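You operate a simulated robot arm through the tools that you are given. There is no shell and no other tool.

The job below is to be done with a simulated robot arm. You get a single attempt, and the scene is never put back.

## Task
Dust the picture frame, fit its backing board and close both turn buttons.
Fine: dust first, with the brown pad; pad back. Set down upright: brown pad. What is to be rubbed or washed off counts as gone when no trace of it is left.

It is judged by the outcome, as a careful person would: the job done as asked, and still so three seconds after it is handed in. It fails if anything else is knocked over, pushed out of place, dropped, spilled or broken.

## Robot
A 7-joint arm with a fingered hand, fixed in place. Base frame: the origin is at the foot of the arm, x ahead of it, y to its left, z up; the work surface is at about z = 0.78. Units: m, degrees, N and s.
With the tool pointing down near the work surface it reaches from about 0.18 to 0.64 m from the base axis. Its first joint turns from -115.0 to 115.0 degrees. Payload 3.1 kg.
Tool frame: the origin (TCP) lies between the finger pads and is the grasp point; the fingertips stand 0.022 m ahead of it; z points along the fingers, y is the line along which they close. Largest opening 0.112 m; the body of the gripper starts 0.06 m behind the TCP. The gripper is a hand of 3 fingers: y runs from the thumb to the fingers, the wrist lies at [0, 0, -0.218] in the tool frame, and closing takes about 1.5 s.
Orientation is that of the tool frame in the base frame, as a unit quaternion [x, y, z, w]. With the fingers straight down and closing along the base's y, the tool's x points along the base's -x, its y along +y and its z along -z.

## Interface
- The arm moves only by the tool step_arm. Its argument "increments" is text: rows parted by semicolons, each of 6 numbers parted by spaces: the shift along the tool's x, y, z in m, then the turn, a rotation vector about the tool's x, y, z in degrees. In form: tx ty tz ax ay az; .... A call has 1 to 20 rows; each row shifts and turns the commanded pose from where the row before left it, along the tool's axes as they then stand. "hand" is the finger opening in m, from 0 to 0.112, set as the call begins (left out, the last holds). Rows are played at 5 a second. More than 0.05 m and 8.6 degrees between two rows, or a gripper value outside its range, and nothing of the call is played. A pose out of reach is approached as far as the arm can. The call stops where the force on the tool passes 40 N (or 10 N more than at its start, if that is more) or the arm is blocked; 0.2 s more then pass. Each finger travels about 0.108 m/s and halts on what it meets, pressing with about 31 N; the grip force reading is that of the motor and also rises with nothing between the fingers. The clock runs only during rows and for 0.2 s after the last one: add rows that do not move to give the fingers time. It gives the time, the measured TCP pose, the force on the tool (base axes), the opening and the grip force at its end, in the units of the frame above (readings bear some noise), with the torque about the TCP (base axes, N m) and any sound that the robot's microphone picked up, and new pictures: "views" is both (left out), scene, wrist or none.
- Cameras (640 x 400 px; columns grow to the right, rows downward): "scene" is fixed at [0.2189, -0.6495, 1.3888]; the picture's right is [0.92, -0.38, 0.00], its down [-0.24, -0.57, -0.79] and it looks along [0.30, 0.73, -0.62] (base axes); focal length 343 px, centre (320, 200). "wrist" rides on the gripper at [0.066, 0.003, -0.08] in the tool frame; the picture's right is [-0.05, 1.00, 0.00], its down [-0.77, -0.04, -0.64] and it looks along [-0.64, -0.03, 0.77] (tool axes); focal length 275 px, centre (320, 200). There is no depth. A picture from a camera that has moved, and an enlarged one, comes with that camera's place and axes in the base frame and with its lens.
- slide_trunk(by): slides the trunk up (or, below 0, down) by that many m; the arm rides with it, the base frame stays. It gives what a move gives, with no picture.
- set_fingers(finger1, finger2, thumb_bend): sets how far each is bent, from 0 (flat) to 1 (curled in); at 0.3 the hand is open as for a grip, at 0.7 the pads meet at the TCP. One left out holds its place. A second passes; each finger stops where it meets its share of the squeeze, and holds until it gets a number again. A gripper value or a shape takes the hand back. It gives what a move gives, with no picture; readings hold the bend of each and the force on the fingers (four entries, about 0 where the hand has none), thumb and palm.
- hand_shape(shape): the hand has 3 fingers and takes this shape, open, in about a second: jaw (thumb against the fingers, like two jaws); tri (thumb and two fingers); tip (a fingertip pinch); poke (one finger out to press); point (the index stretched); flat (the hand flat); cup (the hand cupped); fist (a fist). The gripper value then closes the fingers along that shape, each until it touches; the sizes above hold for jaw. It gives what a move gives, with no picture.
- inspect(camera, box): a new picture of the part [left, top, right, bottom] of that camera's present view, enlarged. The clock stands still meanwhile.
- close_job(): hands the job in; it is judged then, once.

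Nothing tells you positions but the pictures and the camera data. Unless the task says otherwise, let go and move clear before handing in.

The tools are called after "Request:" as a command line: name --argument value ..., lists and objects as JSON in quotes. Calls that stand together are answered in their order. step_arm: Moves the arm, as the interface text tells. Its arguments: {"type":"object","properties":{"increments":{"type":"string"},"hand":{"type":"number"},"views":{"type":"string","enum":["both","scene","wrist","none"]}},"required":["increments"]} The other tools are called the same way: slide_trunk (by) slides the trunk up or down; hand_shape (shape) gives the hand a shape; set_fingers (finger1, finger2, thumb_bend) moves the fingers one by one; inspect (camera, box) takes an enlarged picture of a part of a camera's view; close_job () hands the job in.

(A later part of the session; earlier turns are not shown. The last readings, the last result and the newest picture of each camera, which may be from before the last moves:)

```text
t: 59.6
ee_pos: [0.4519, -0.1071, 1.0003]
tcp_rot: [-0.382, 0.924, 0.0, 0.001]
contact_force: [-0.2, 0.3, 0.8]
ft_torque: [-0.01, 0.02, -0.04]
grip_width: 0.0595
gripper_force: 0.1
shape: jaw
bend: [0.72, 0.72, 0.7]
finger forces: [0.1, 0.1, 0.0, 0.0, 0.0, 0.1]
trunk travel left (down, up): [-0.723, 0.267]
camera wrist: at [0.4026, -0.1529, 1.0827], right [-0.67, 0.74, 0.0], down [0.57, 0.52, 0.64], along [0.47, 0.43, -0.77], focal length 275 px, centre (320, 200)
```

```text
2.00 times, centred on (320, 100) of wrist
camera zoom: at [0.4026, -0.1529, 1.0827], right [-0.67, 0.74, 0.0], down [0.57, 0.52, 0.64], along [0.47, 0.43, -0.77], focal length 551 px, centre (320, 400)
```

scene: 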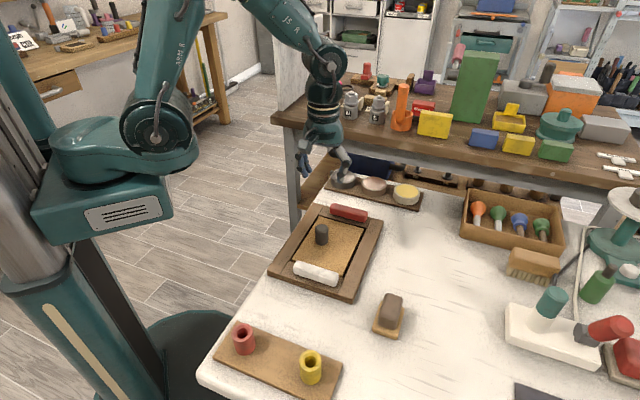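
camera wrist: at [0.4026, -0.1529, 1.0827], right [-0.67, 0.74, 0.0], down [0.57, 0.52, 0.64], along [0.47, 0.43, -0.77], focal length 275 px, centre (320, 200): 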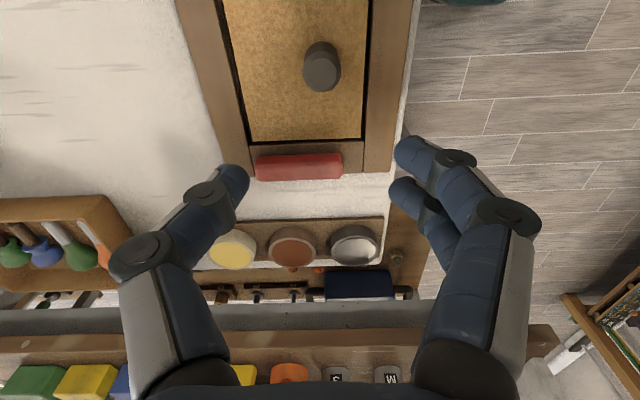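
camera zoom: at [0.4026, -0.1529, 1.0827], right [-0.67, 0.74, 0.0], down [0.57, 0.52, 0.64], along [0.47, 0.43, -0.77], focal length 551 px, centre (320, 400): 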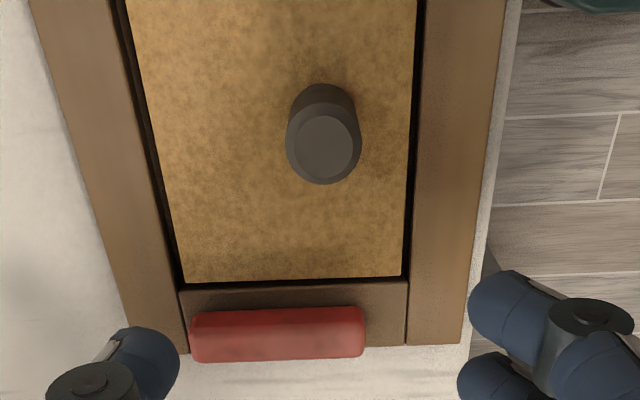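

The board is fitted cleanly. Now for the turn buttons. I'll move closer to the red one to find its pivot and exact position.

Request:
step_arm --increments "-0.02 -0.0075 0.025 0 0 0; -0.02 -0.0075 0.025 0 0 0; -0.02 -0.0075 0.025 0 0 0; -0.02 -0.0075 0.025 0 0 0; 0 0 0 0 0 0; 0 0 0 0 0 0" --views "wrist"

Request:
inspect --camera "wrist" --box '[200, 40, 440, 200]'

Request:
inspect --camera "scene" --box '[320, 195, 380, 230]'

Request:
inspect --camera "scene" --box '[280, 245, 360, 300]'

```text
t: 61.0
ee_pos: [0.5316, -0.072, 0.8996]
tcp_rot: [-0.383, 0.924, 0.0, 0.0]
contact_force: [0.0, 0.8, -1.1]
ft_torque: [-0.02, 0.0, 0.02]
grip_width: 0.0596
gripper_force: 0.0
shape: jaw
bend: [0.72, 0.72, 0.7]
finger forces: [0.0, 0.1, 0.1, 0.0, 0.0, 0.0]
trunk travel left (down, up): [-0.723, 0.267]
camera wrist: at [0.4821, -0.1178, 0.9817], right [-0.67, 0.74, 0.0], down [0.57, 0.52, 0.64], along [0.47, 0.43, -0.77], focal length 275 px, centre (320, 200)
```

wrist: 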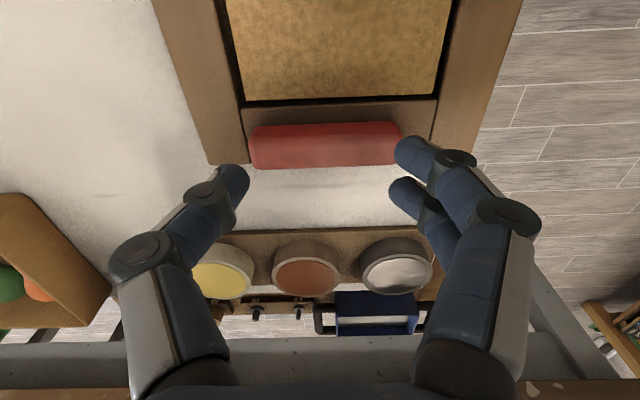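

```text
2.50 times, centred on (320, 120) of wrist
camera zoom: at [0.4821, -0.1178, 0.9817], right [-0.67, 0.74, 0.0], down [0.57, 0.52, 0.64], along [0.47, 0.43, -0.77], focal length 688 px, centre (320, 400)
```

zoom: 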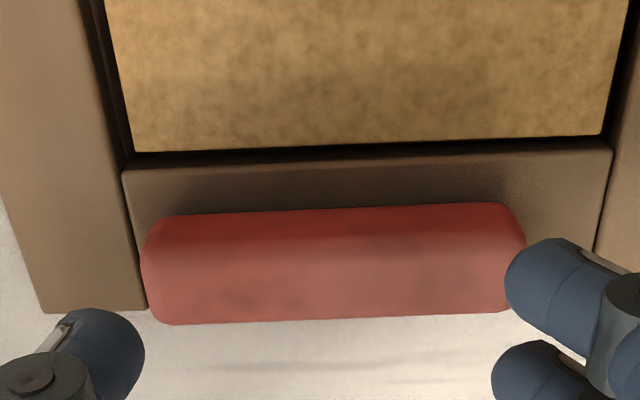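

```text
10.67 times, centred on (350, 212) of scene
camera zoom: at [0.2189, -0.6495, 1.3888], right [0.92, -0.38, 0.0], down [-0.24, -0.57, -0.79], along [0.3, 0.73, -0.62], focal length 3660 px, centre (0, 67)
```

zoom: 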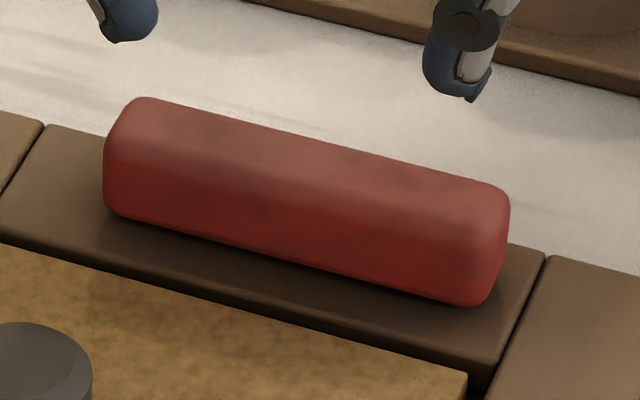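

```text
7.27 times, centred on (320, 272) of scene
camera zoom: at [0.2189, -0.6495, 1.3888], right [0.92, -0.38, 0.0], down [-0.24, -0.57, -0.79], along [0.3, 0.73, -0.62], focal length 2495 px, centre (320, -327)
```

zoom: 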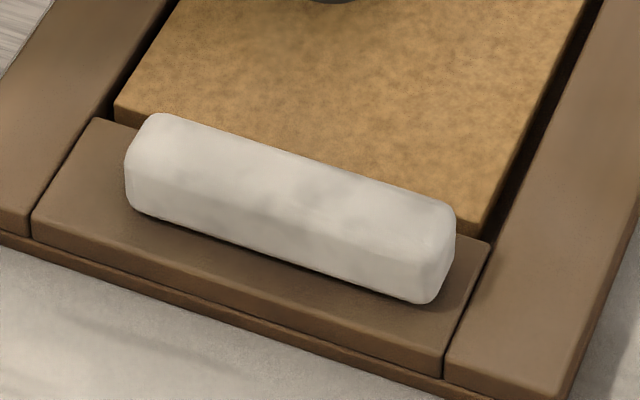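

The red button is about 0.105 × 0.023 × 0.02 m, centred on the rail widthways but about 1 cm off centre along it, so its pivot may not be at its middle. I'll shift over it and yaw 90° so the jaws close across its width.

Request:
step_arm --increments "-0.0287 0.006 -0.01 0 0 0; 0 0 0 0 0 -8.2; 0 0 0 0 0 -8.2; 0 0 0 0 0 -8.2; 0 0 0 0 0 -8.2; 0 0 0 0 0 -8.2; 0 0 0 0 0 -8.2; 0 0 0 0 0 -8.2; 0 0 0 0 0 -8.2; 0 0 0 0 0 -8.2; 0 0 0 0 0 -8.2; 0 0 0 0 0 -8; 0 0 0 0 0 0; 0 0 0 0 0 0; 0 0 0 0 0 0"

```text
t: 64.2
ee_pos: [0.3619, 0.132, 0.9176]
tcp_rot: [0.913, -0.407, 0.003, 0.001]
contact_force: [0.1, 0.4, 0.7]
ft_torque: [0.01, 0.0, 0.01]
grip_width: 0.0597
gripper_force: 0.0
shape: jaw
bend: [0.72, 0.72, 0.7]
finger forces: [0.0, 0.1, 0.0, 0.0, 0.0, 0.0]
out of reach, approached as far as the arm can: row 7, 8, 9, 10, 11, 12
trunk travel left (down, up): [-0.723, 0.267]
camera wrist: at [0.403, 0.0799, 0.9989], right [-0.77, -0.63, 0.0], down [-0.49, 0.6, 0.63], along [-0.4, 0.49, -0.78], focal length 275 px, centre (320, 200)
```

scene: 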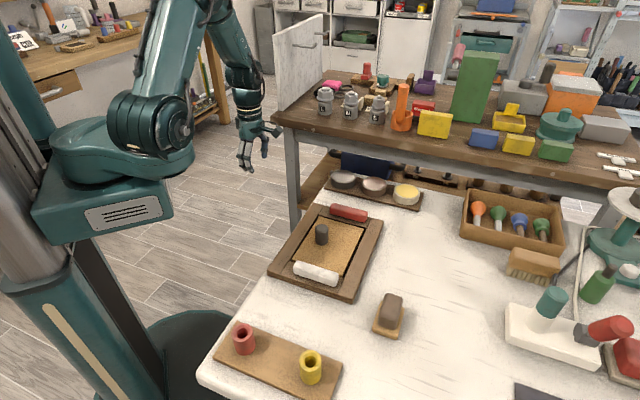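
wrist: 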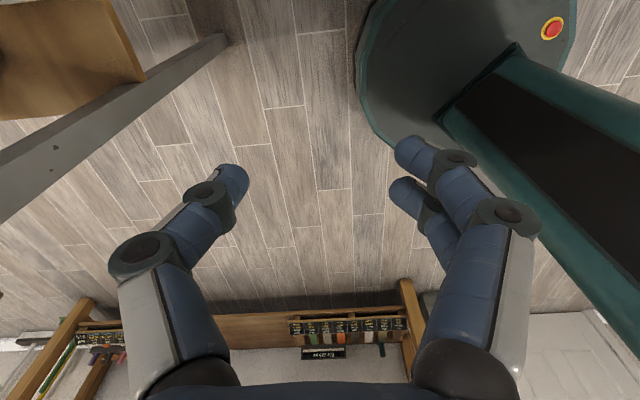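

The wrist can't reach that yaw at this spot, so the arm swung aside harmlessly. I'll rotate back to the earlier yaw, then the other way to -45°.

Request:
step_arm --increments "0 0 0 0 0 8.2; 0 0 0 0 0 8.2; 0 0 0 0 0 8.2; 0 0 0 0 0 8.2; 0 0 0 0 0 8.2; 0 0 0 0 0 8.2; 0 0 0 0 0 8.2; 0 0 0 0 0 8.2; 0 0 0 0 0 8.2; 0 0 0 0 0 8.2; 0 0 0 0 0 8; 0 0 0 0 0 0; 0 0 0 0 0 0; 0 0 0 0 0 0"

```text
t: 67.2
ee_pos: [0.3608, 0.132, 0.9167]
tcp_rot: [-0.358, 0.934, -0.003, 0.0]
contact_force: [0.2, -0.1, -0.7]
ft_torque: [0.02, -0.01, 0.02]
grip_width: 0.0599
gripper_force: 0.1
shape: jaw
bend: [0.72, 0.72, 0.7]
finger forces: [0.1, 0.0, 0.0, 0.0, 0.0, 0.0]
trunk travel left (down, up): [-0.723, 0.267]
camera wrist: at [0.3096, 0.0888, 0.999], right [-0.63, 0.77, 0.0], down [0.6, 0.49, 0.64], along [0.49, 0.4, -0.77], focal length 275 px, centre (320, 200)
```

scene: 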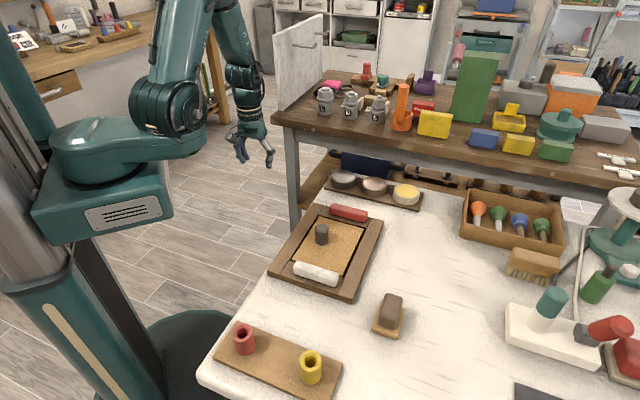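
wrist: 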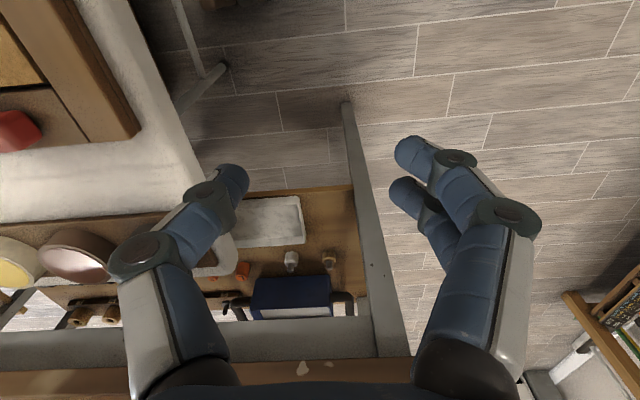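

The command re-based itself to where the arm is now. I'll rotate to -45° here, then move back over the red button.

Request:
step_arm --increments "0 0 0 0 0 7.905; 0 0 0 0 0 7.905; 0 0 0 0 0 7.905; 0 0 0 0 0 7.905; 0 0 0 0 0 7.905; 0 0 0 0 0 7.905; 0 0 0 0 0 7.905; 0 0 0 0 0 7.905; 0 0 0 0 0 7.905; 0 0 0 0 0 7.905; 0 0 0 0 0 7.905; 0 0 0 0 0 0; 0 0 0 0 0 0" --views "none"

```text
t: 70.0
ee_pos: [0.3608, 0.1312, 0.917]
tcp_rot: [0.383, 0.924, -0.001, 0.001]
contact_force: [-0.3, -0.6, -0.3]
ft_torque: [0.01, 0.02, 0.0]
grip_width: 0.0598
gripper_force: 0.0
shape: jaw
bend: [0.72, 0.72, 0.7]
finger forces: [0.0, 0.1, 0.1, 0.1, 0.0, 0.1]
trunk travel left (down, up): [-0.723, 0.267]
```

Request:
step_arm --increments "-0.04303 0.00047 0 0 0 0; -0.04303 0.00047 0 0 0 0; -0.04303 0.00047 0 0 0 0; -0.04303 0.00047 0 0 0 0; -0.04303 0.00047 0 0 0 0; -0.04303 0.00047 0 0 0 0; 0 0 0 0 0 0; 0 0 0 0 0 0; 0 0 0 0 0 0"

Request:
inspect --camera "wrist" --box '[160, 0, 480, 200]'

```text
t: 72.0
ee_pos: [0.5464, -0.0488, 0.9168]
tcp_rot: [0.383, 0.924, -0.002, 0.001]
contact_force: [-0.7, 0.2, 0.2]
ft_torque: [0.01, 0.01, -0.02]
grip_width: 0.06
gripper_force: 0.1
shape: jaw
bend: [0.72, 0.72, 0.7]
finger forces: [0.0, 0.0, 0.0, 0.0, 0.0, 0.1]
trunk travel left (down, up): [-0.723, 0.267]
camera wrist: at [0.5009, -0.0001, 0.9987], right [0.74, 0.67, 0.0], down [0.52, -0.57, 0.64], along [0.43, -0.47, -0.77], focal length 275 px, centre (320, 200)
```

scene: 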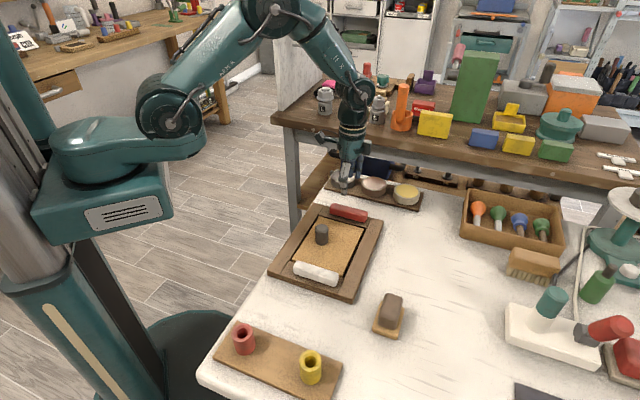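
wrist: 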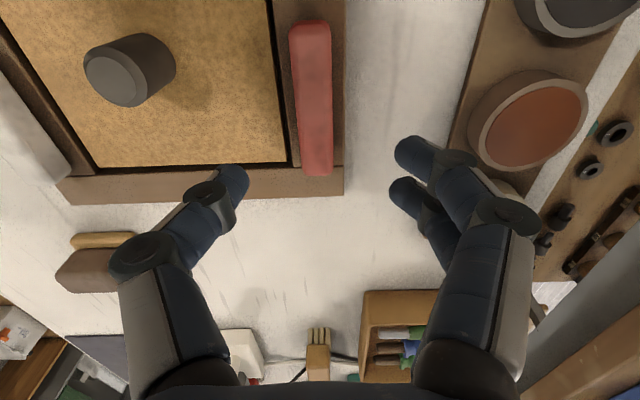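

```text
2.00 times, centred on (320, 100) of wrist
camera zoom: at [0.5009, -0.0001, 0.9987], right [0.74, 0.67, 0.0], down [0.52, -0.57, 0.64], along [0.43, -0.47, -0.77], focal length 551 px, centre (320, 400)
```

zoom: 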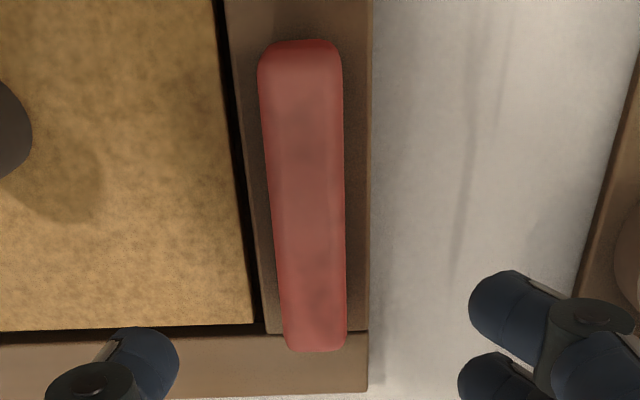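

From this side the button spans about 6.3 cm one way and 3.8 cm the other from the rail's middle, so the pivot is probably at the rail centre. I'll centre on the rail middle and lower around the button.

Request:
step_arm --increments "0.005 -0.0038 0.02 0 0 0; 0 0 0.02 0 0 0; 0 0 0.015 0 0 0; 0 0 0 0 0 0; 0 0 0 0 0 0" --hand 0.06

Request:
inspect --camera "wrist" --box '[160, 0, 480, 260]'

```text
t: 73.2
ee_pos: [0.5408, -0.0466, 0.8626]
tcp_rot: [0.383, 0.924, -0.002, 0.001]
contact_force: [0.5, -0.3, 0.4]
ft_torque: [-0.01, 0.03, 0.01]
grip_width: 0.0597
gripper_force: 0.1
shape: jaw
bend: [0.72, 0.72, 0.7]
finger forces: [0.0, 0.1, 0.1, 0.1, 0.0, 0.1]
trunk travel left (down, up): [-0.723, 0.267]
camera wrist: at [0.4954, 0.0003, 0.944], right [0.74, 0.67, 0.0], down [0.52, -0.57, 0.64], along [0.43, -0.47, -0.77], focal length 275 px, centre (320, 200)
```

scene: 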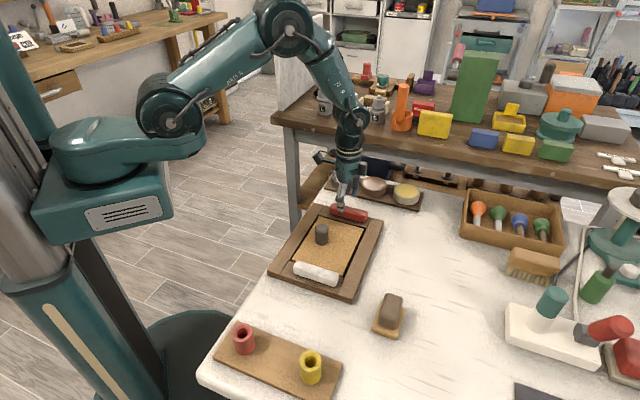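
wrist: 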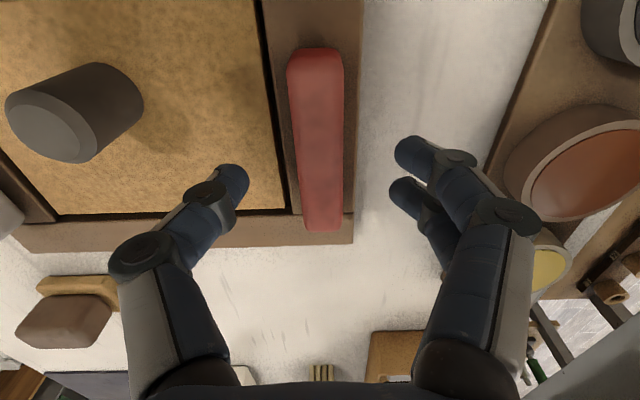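

```text
1.54 times, centred on (320, 130) of wrist
camera zoom: at [0.4954, 0.0003, 0.944], right [0.74, 0.67, 0.0], down [0.52, -0.57, 0.64], along [0.43, -0.47, -0.77], focal length 424 px, centre (320, 308)
```

zoom: 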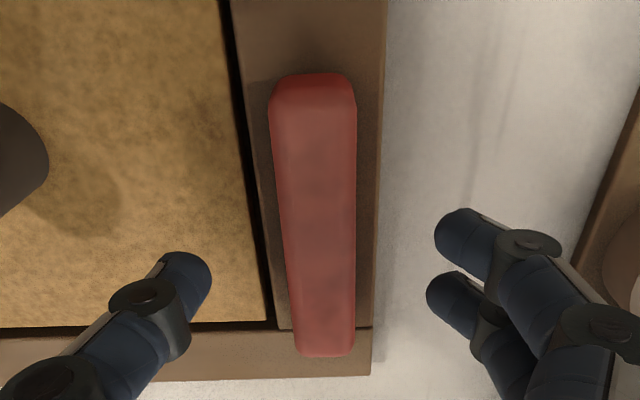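

The button is centred between thumb and fingers. I'll lower the last 36 mm.

Request:
step_arm --increments "0 0 0.015 0 0 0; 0 0 0.012 0 0 0; 0 0 0.008 0 0 0; 0 0 0 0 0 0; 0 0 0 0 0 0"

Request:
inspect --camera "wrist" --box '[160, 40, 480, 300]'

Request:
inspect --camera "scene" --box '[290, 150, 410, 260]'

```text
t: 74.4
ee_pos: [0.5399, -0.0473, 0.8279]
tcp_rot: [0.383, 0.924, -0.002, 0.002]
contact_force: [0.3, 0.0, 0.5]
ft_torque: [-0.02, 0.0, -0.03]
grip_width: 0.0597
gripper_force: 0.1
shape: jaw
bend: [0.72, 0.72, 0.7]
finger forces: [0.1, 0.0, 0.0, 0.0, 0.0, 0.0]
trunk travel left (down, up): [-0.723, 0.267]
camera wrist: at [0.4955, 0.0005, 0.9096], right [0.74, 0.67, 0.0], down [0.52, -0.57, 0.64], along [0.43, -0.47, -0.77], focal length 275 px, centre (320, 200)
```

scene: 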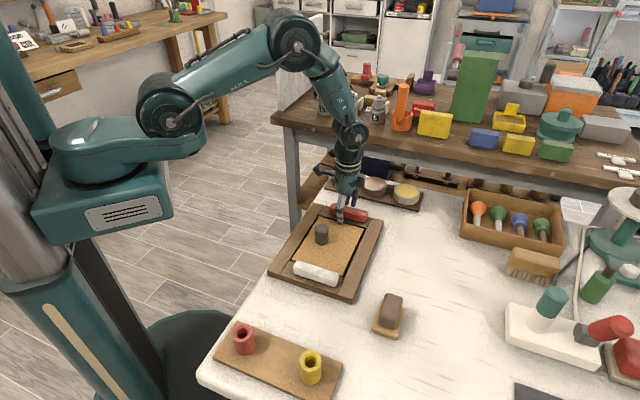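
wrist: 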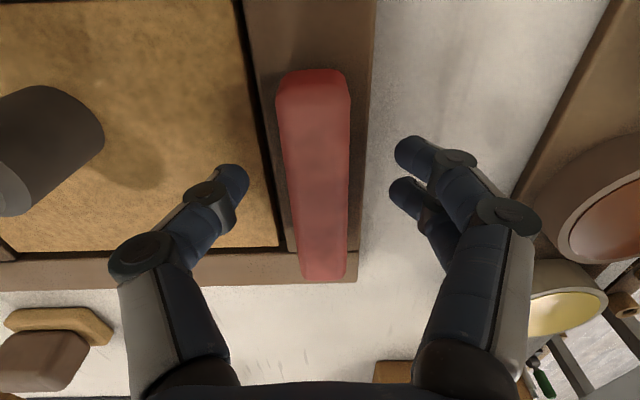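

```text
1.54 times, centred on (320, 170) of wrist
camera zoom: at [0.4955, 0.0005, 0.9096], right [0.74, 0.67, 0.0], down [0.52, -0.57, 0.64], along [0.43, -0.47, -0.77], focal length 424 px, centre (320, 246)
```

zoom: 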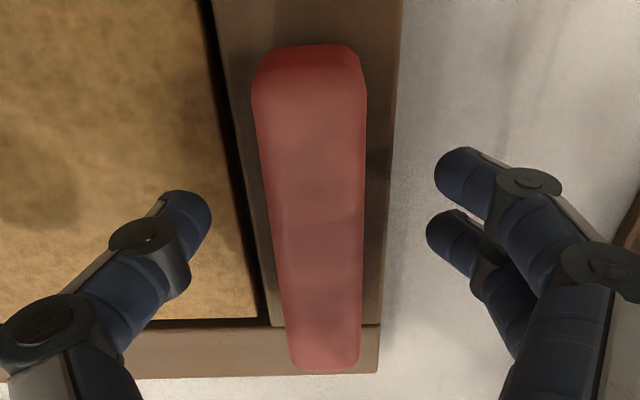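

```text
3.64 times, centred on (350, 205) of scene
camera zoom: at [0.2189, -0.6495, 1.3888], right [0.92, -0.38, 0.0], down [-0.24, -0.57, -0.79], along [0.3, 0.73, -0.62], focal length 1248 px, centre (211, 182)
```

zoom: 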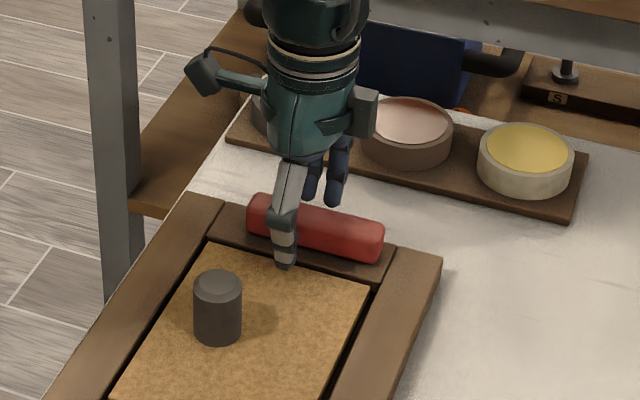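

The jaws straddle the button. I'll narrow them to a loose fork rather than a clamp, so the button can turn about its own pivot without dragging the frame.

Request:
step_arm --increments "0 0 0 0 0 0; 0 0 0 0 0 0; 0 0 0 0 0 0" --hand 0.03

Request:
inspect --camera "wrist" --box '[160, 40, 480, 300]'

```text
t: 75.2
ee_pos: [0.5397, -0.0479, 0.8283]
tcp_rot: [0.383, 0.924, -0.002, 0.001]
contact_force: [-0.1, -0.2, -0.4]
ft_torque: [-0.02, -0.01, 0.01]
grip_width: 0.0302
gripper_force: 0.0
shape: jaw
bend: [0.73, 0.73, 0.7]
finger forces: [0.0, 0.0, 0.0, 0.0, 0.0, 0.0]
trunk travel left (down, up): [-0.723, 0.267]
camera wrist: at [0.4955, 0.0005, 0.9097], right [0.74, 0.67, 0.0], down [0.52, -0.57, 0.64], along [0.43, -0.47, -0.77], focal length 275 px, centre (320, 200)
```

scene: 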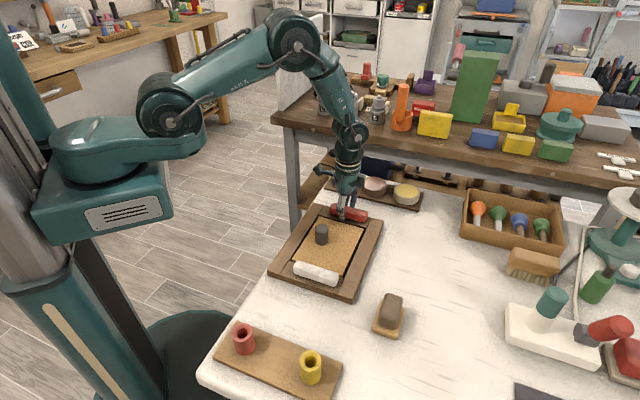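
wrist: 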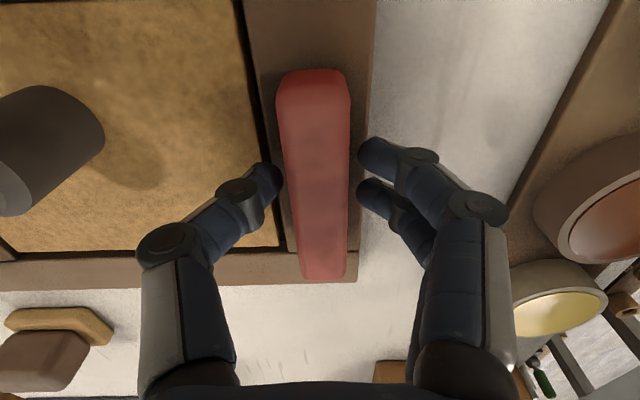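

```text
1.54 times, centred on (320, 170) of wrist
camera zoom: at [0.4955, 0.0005, 0.9097], right [0.74, 0.67, 0.0], down [0.52, -0.57, 0.64], along [0.43, -0.47, -0.77], focal length 424 px, centre (320, 246)
```

zoom: 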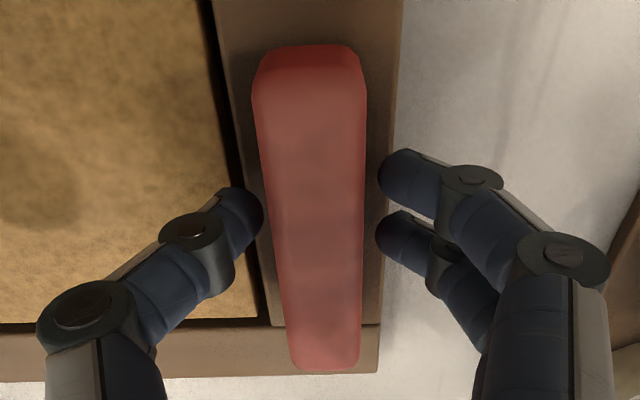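

The fork sits loosely around the button. I'll turn clockwise by about 24° so the long end starts swinging toward the board, and watch forces.

Request:
step_arm --increments "0 0 0 0 0 6; 0 0 0 0 0 6; 0 0 0 0 0 6; 0 0 0 0 0 6; 0 0 0 0 0 0"

Request:
inspect --camera "wrist" --box '[160, 40, 480, 300]'

Request:
inspect --camera "scene" --box '[290, 170, 410, 280]'

```text
t: 76.4
ee_pos: [0.5408, -0.0479, 0.8287]
tcp_rot: [0.567, 0.824, -0.001, 0.002]
contact_force: [0.5, 2.2, -0.2]
ft_torque: [0.02, 0.02, 0.01]
grip_width: 0.0305
gripper_force: 0.1
shape: jaw
bend: [0.73, 0.73, 0.7]
finger forces: [0.0, 1.3, 0.0, 0.1, 0.1, 0.0]
trunk travel left (down, up): [-0.723, 0.267]
camera wrist: at [0.519, 0.0146, 0.9095], right [0.95, 0.31, 0.0], down [0.24, -0.73, 0.64], along [0.2, -0.61, -0.77], focal length 275 px, centre (320, 200)
```

scene: 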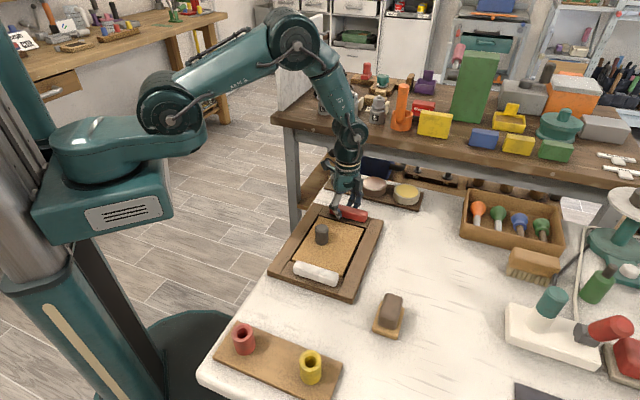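
wrist: 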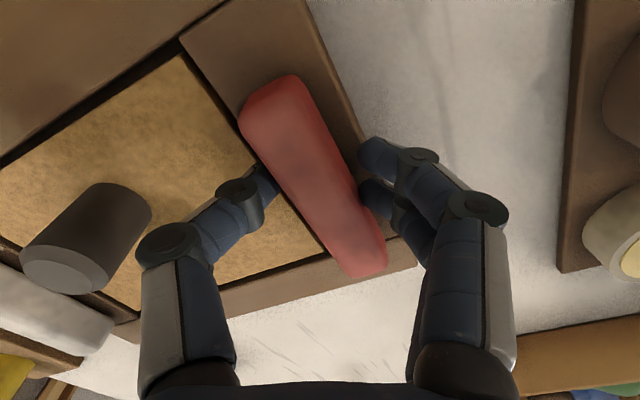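

```text
1.54 times, centred on (320, 170) of wrist
camera zoom: at [0.519, 0.0146, 0.9095], right [0.95, 0.31, 0.0], down [0.24, -0.73, 0.64], along [0.2, -0.61, -0.77], focal length 424 px, centre (320, 246)
```

zoom: 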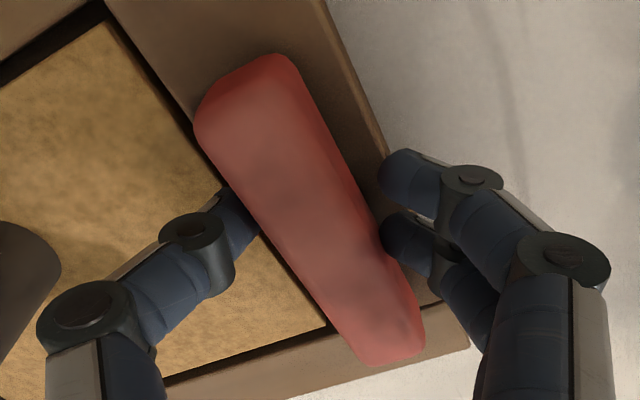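

```text
3.64 times, centred on (350, 225) of scene
camera zoom: at [0.2189, -0.6495, 1.3888], right [0.92, -0.38, 0.0], down [-0.24, -0.57, -0.79], along [0.3, 0.73, -0.62], focal length 1248 px, centre (211, 109)
```

zoom: 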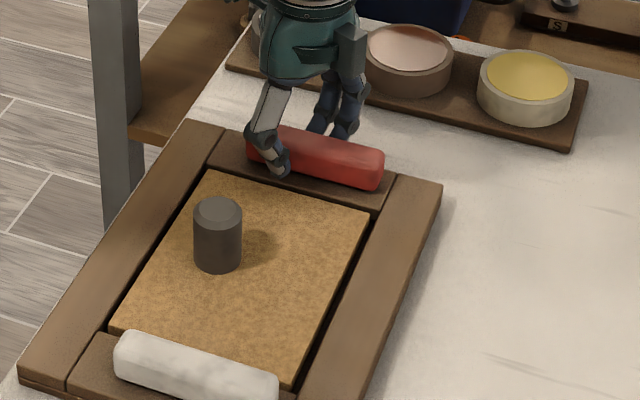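

The hand turned but the button hasn't yet, because the fork had slack and only one finger is touching (about 2 N). I'll narrow the fork a little so thumb and finger both engage and act as a couple.

Request:
step_arm --increments "0 0 0 0 0 0; 0 0 0 0 0 0; 0 0 0 0 0 0" --hand 0.025

Request:
inspect --camera "wrist" --box '[160, 40, 480, 300]'

```text
t: 77.2
ee_pos: [0.541, -0.0475, 0.8276]
tcp_rot: [0.566, 0.825, -0.001, 0.002]
contact_force: [-0.1, 1.8, -2.5]
ft_torque: [0.06, -0.03, 0.33]
grip_width: 0.0213
gripper_force: 30.5
shape: jaw
bend: [0.72, 0.73, 0.7]
finger forces: [14.7, 14.7, 0.0, 0.0, 28.1, 0.0]
trunk travel left (down, up): [-0.723, 0.267]
camera wrist: at [0.519, 0.0146, 0.9093], right [0.95, 0.32, 0.0], down [0.24, -0.73, 0.64], along [0.2, -0.61, -0.77], focal length 275 px, centre (320, 200)
```

scene: 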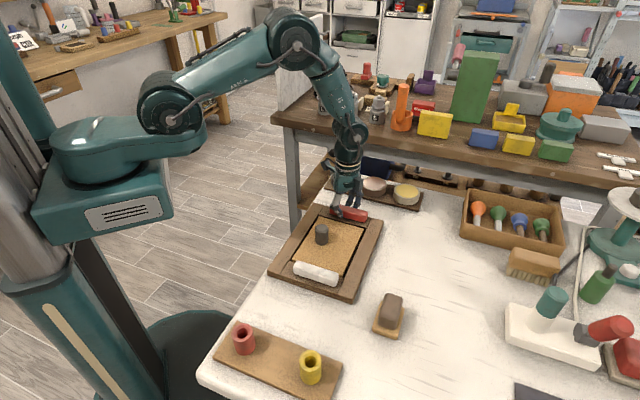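
wrist: 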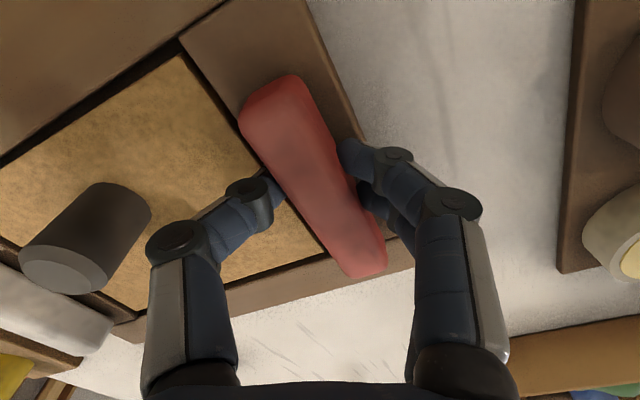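

```text
1.54 times, centred on (320, 170) of wrist
camera zoom: at [0.519, 0.0146, 0.9093], right [0.95, 0.32, 0.0], down [0.24, -0.73, 0.64], along [0.2, -0.61, -0.77], focal length 424 px, centre (320, 246)
```

zoom: 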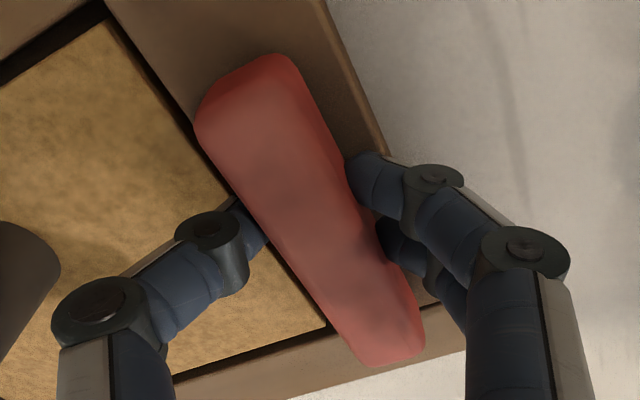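

Clamped at an angle, the button gave 0.33 Nm of resistance and did not turn, so clockwise looks blocked. I'll open to the loose fork again, swing back, and try counter-clockwise.

Request:
step_arm --increments "0 0 0 0 0 0; 0 0 0 0 0 0; 0 0 0 0 0 -8; 0 0 0 0 0 -8; 0 0 0 0 0 -8; 0 0 0 0 0 0" --hand 0.03

Request:
inspect --camera "wrist" --box '[160, 40, 480, 300]'

```text
t: 78.6
ee_pos: [0.5398, -0.0484, 0.8285]
tcp_rot: [0.382, 0.924, -0.001, 0.001]
contact_force: [-0.4, -0.1, -0.7]
ft_torque: [0.02, 0.01, 0.0]
grip_width: 0.0303
gripper_force: 0.0
shape: jaw
bend: [0.73, 0.73, 0.7]
finger forces: [0.0, 0.0, 0.1, 0.0, 0.0, 0.1]
trunk travel left (down, up): [-0.723, 0.267]
camera wrist: at [0.4949, 0.0001, 0.9093], right [0.74, 0.68, 0.0], down [0.52, -0.57, 0.64], along [0.43, -0.47, -0.77], focal length 275 px, centre (320, 200)
```

scene: 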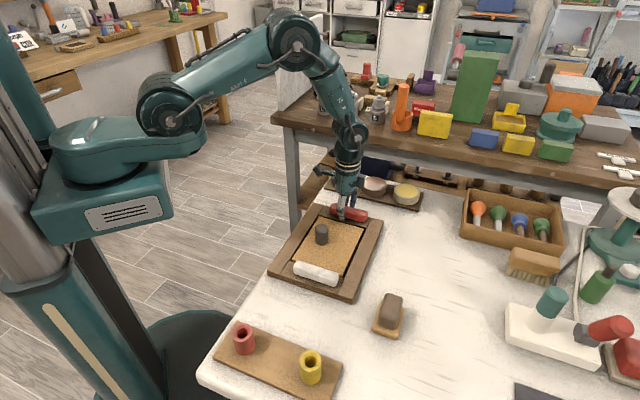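
wrist: 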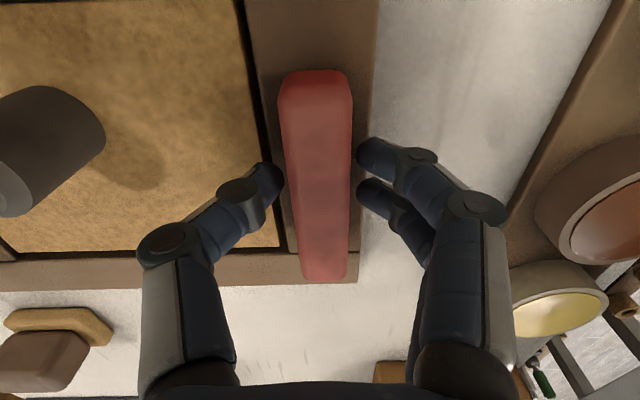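

```text
1.54 times, centred on (320, 170) of wrist
camera zoom: at [0.4949, 0.0001, 0.9093], right [0.74, 0.68, 0.0], down [0.52, -0.57, 0.64], along [0.43, -0.47, -0.77], focal length 424 px, centre (320, 246)
```

zoom: 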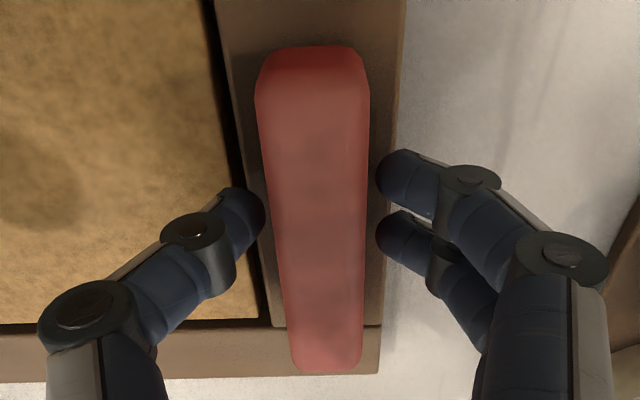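

The frame hasn't shifted. Now I'll rotate the loose fork counter-clockwise in small steps.

Request:
step_arm --increments "0 0 0 0 0 -6; 0 0 0 0 0 -6; 0 0 0 0 0 -6; 0 0 0 0 0 -6; 0 0 0 0 0 -4; 0 0 0 0 0 0"

Request:
inspect --camera "wrist" --box '[160, 40, 480, 300]'

```text
t: 80.0
ee_pos: [0.54, -0.0477, 0.8286]
tcp_rot: [0.148, 0.989, 0.0, 0.0]
contact_force: [2.0, 0.4, -0.2]
ft_torque: [0.02, -0.01, -0.07]
grip_width: 0.0304
gripper_force: 0.0
shape: jaw
bend: [0.73, 0.73, 0.7]
finger forces: [1.8, 0.0, 0.1, 0.0, 0.3, 0.1]
trunk travel left (down, up): [-0.723, 0.267]
camera wrist: at [0.4772, -0.0264, 0.9092], right [0.33, 0.94, 0.0], down [0.73, -0.26, 0.64], along [0.6, -0.22, -0.77], focal length 275 px, centre (320, 200)
```

scene: 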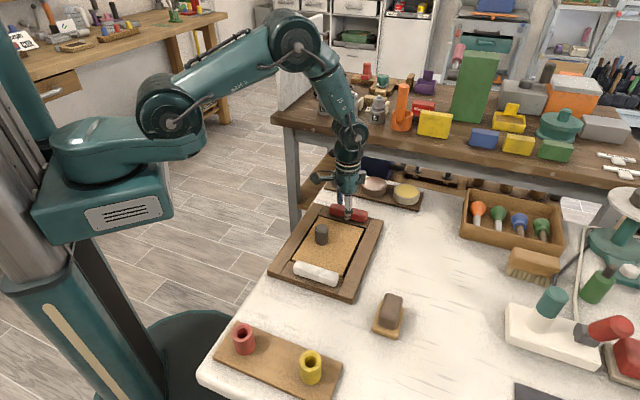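
wrist: 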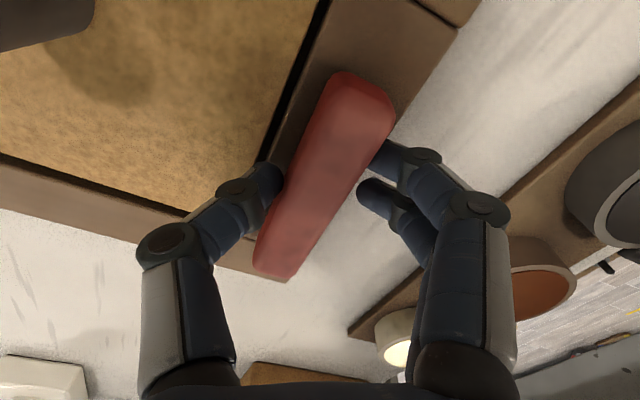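

```text
1.54 times, centred on (320, 170) of wrist
camera zoom: at [0.4772, -0.0264, 0.9092], right [0.33, 0.94, 0.0], down [0.73, -0.26, 0.64], along [0.6, -0.22, -0.77], focal length 424 px, centre (320, 246)
```

zoom: 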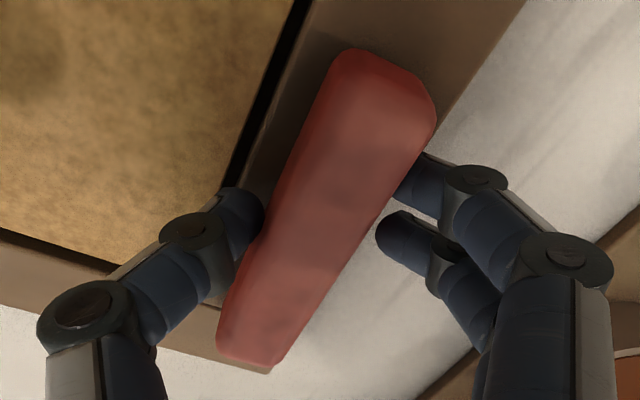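

Both sides are just touching now with light force and the button is still parallel to the rail. I'll turn another 8°.

Request:
step_arm --increments "0 0 0 0 0 -4; 0 0 0 0 0 -4; 0 0 0 0 0 0"

Request:
inspect --camera "wrist" --box '[160, 40, 480, 300]'

```text
t: 80.8
ee_pos: [0.539, -0.0474, 0.828]
tcp_rot: [0.078, 0.997, -0.001, 0.001]
contact_force: [-1.6, 0.4, 0.4]
ft_torque: [-0.05, 0.01, -0.11]
grip_width: 0.0315
gripper_force: 0.0
shape: jaw
bend: [0.73, 0.73, 0.7]
finger forces: [2.1, 0.0, 0.0, 0.0, 3.3, 0.1]
trunk travel left (down, up): [-0.723, 0.267]
camera wrist: at [0.4743, -0.0355, 0.9094], right [0.2, 0.98, 0.0], down [0.76, -0.15, 0.64], along [0.62, -0.13, -0.77], focal length 275 px, centre (320, 200)
```

scene: 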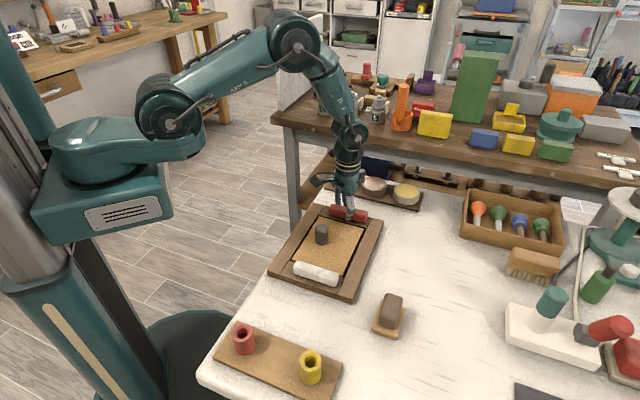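
wrist: 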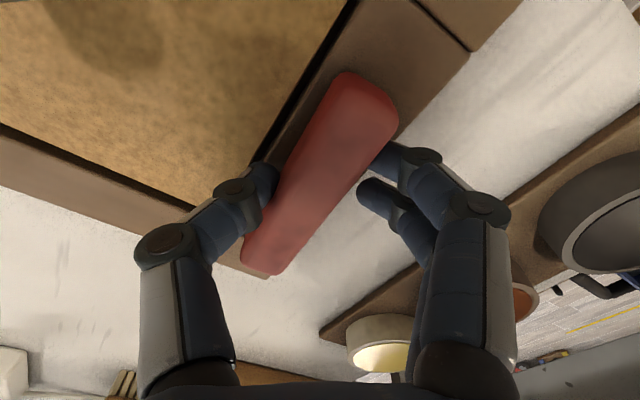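

```text
1.54 times, centred on (320, 170) of wrist
camera zoom: at [0.4743, -0.0355, 0.9094], right [0.2, 0.98, 0.0], down [0.76, -0.15, 0.64], along [0.62, -0.13, -0.77], focal length 424 px, centre (320, 246)
```

zoom: 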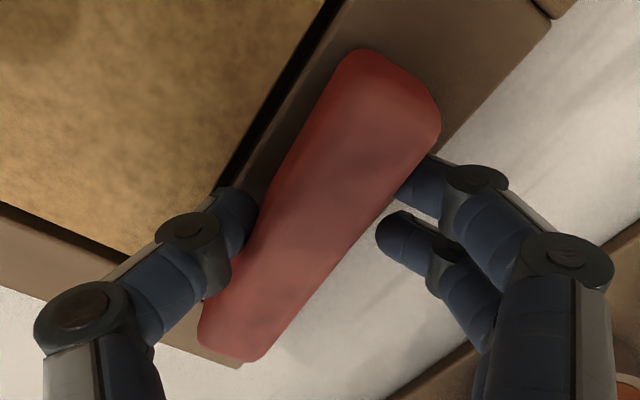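

The couple is about 0.11 Nm and the button has barely moved, so it is stiff. A proper aligned clamp at the rail centre gives a purer twist, so I'll go back to alignment, centre and clamp.

Request:
step_arm --increments "0 0 0 0 0 6; 0 0 0 0 0 6; 0 0 0 0 0 6; 0 0 0 0 0 6; 0 0 0 0 0 6; 0 -0.001 0 0 0 6; 0 0 0 0 0 0; 0 0 0 0 0 0"

Request:
inspect --camera "wrist" --box '[160, 40, 480, 300]'

Request:
inspect --camera "scene" --box '[260, 190, 400, 310]'

```text
t: 82.6
ee_pos: [0.5389, -0.0497, 0.8276]
tcp_rot: [0.381, 0.924, -0.001, 0.001]
contact_force: [0.2, -0.5, 0.6]
ft_torque: [-0.03, 0.02, -0.04]
grip_width: 0.0303
gripper_force: 0.0
shape: jaw
bend: [0.73, 0.73, 0.7]
finger forces: [0.0, 0.0, 0.0, 0.0, 0.1, 0.0]
trunk travel left (down, up): [-0.723, 0.267]
camera wrist: at [0.4944, -0.0005, 0.9092], right [0.74, 0.67, 0.0], down [0.52, -0.57, 0.64], along [0.43, -0.47, -0.77], focal length 275 px, centre (320, 200)
```

scene: 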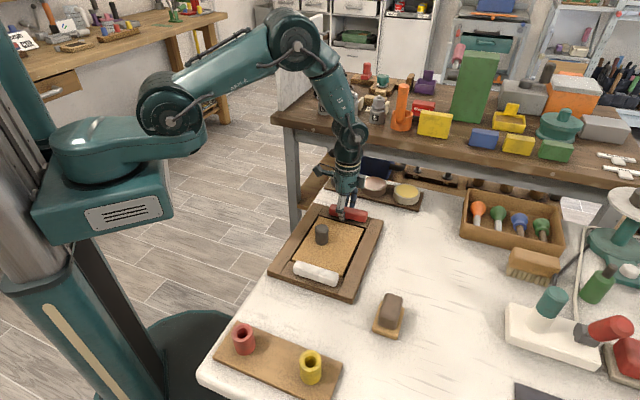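
wrist: 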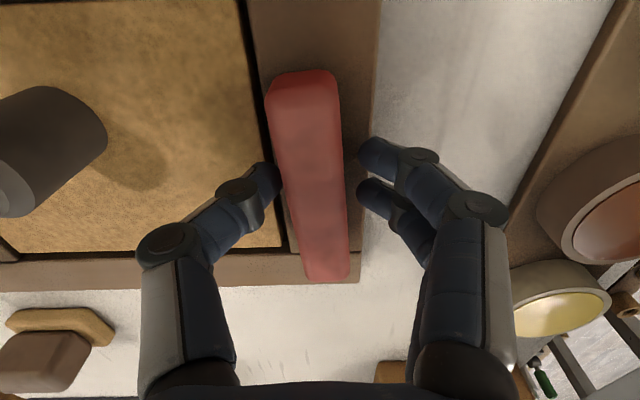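

```text
1.54 times, centred on (320, 170) of wrist
camera zoom: at [0.4944, -0.0005, 0.9092], right [0.74, 0.67, 0.0], down [0.52, -0.57, 0.64], along [0.43, -0.47, -0.77], focal length 424 px, centre (320, 246)
```

zoom: 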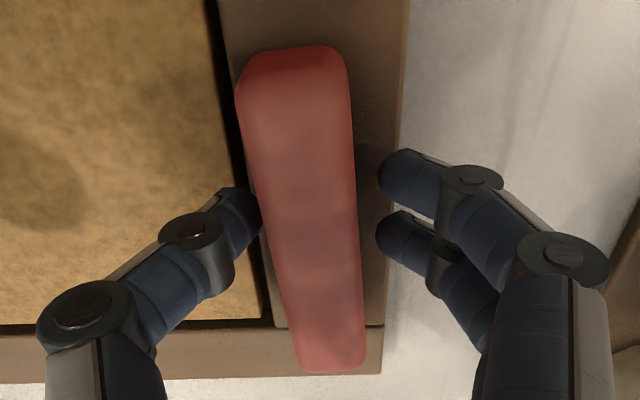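

```text
3.33 times, centred on (330, 250) of scene
camera zoom: at [0.2189, -0.6495, 1.3888], right [0.92, -0.38, 0.0], down [-0.24, -0.57, -0.79], along [0.3, 0.73, -0.62], focal length 1144 px, centre (287, 33)
```

zoom: 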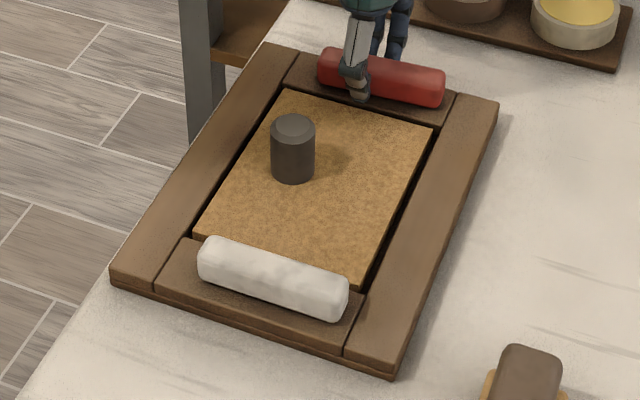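

Useful result: the button did turn counter-clockwise by about 4°, with its free end at +L swinging over the board. The pivot is near the -L end, about 48 mm from my TCP. I'll now sweep the loose fork along the arc around that pivot, in segments.

Request:
step_arm --increments "-0.00026 -0.00502 0 0 0 -6; -0.00026 -0.00502 0 0 0 -6; -0.00026 -0.00502 0 0 0 -6; -0.00026 -0.00502 0 0 0 -6; 0 0 0 0 0 0"

Request:
inspect --camera "wrist" --box '[160, 40, 480, 300]'

Request:
inspect --camera "scene" --box '[260, 190, 400, 310]'

```text
t: 83.8
ee_pos: [0.5289, -0.065, 0.8283]
tcp_rot: [0.182, 0.983, -0.002, 0.001]
contact_force: [2.7, 0.7, -0.2]
ft_torque: [0.02, -0.02, -0.06]
grip_width: 0.0312
gripper_force: 0.0
shape: jaw
bend: [0.73, 0.73, 0.7]
finger forces: [1.2, 0.8, 0.0, 0.0, 0.0, 0.0]
trunk travel left (down, up): [-0.723, 0.267]
camera wrist: at [0.4676, -0.0396, 0.9094], right [0.4, 0.92, 0.0], down [0.71, -0.31, 0.64], along [0.58, -0.26, -0.77], focal length 275 px, centre (320, 200)
```

scene: 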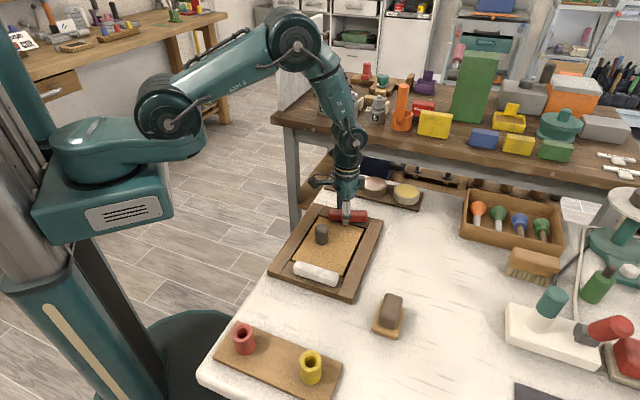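
wrist: 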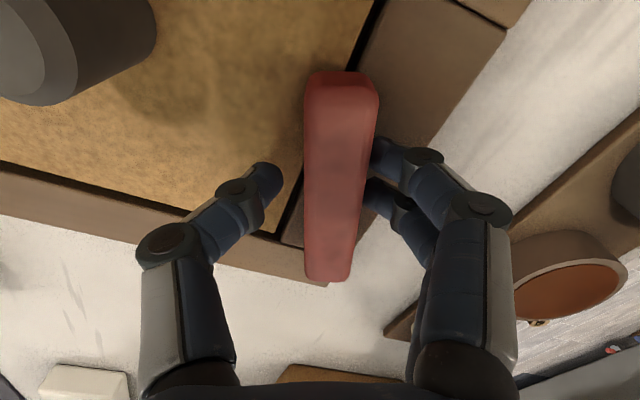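

```text
1.54 times, centred on (320, 170) of wrist
camera zoom: at [0.4676, -0.0396, 0.9094], right [0.4, 0.92, 0.0], down [0.71, -0.31, 0.64], along [0.58, -0.26, -0.77], focal length 424 px, centre (320, 246)
```

zoom: 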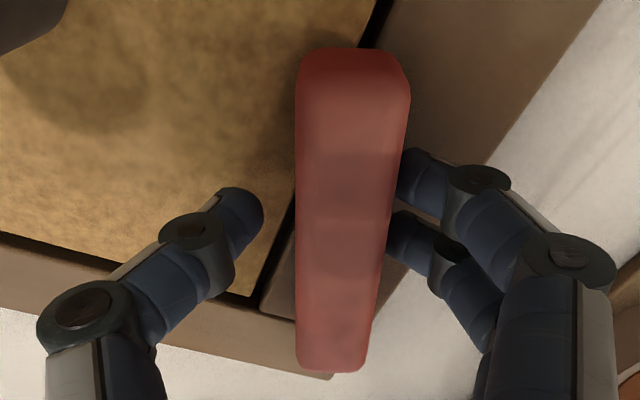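

```text
3.33 times, centred on (330, 250) of scene
camera zoom: at [0.2189, -0.6495, 1.3888], right [0.92, -0.38, 0.0], down [-0.24, -0.57, -0.79], along [0.3, 0.73, -0.62], focal length 1144 px, centre (287, 33)
```

zoom: 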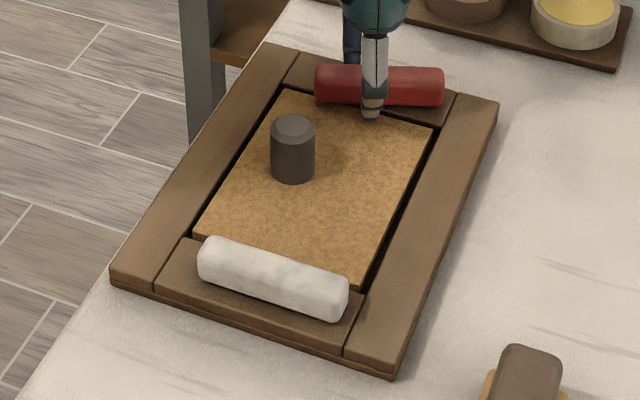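

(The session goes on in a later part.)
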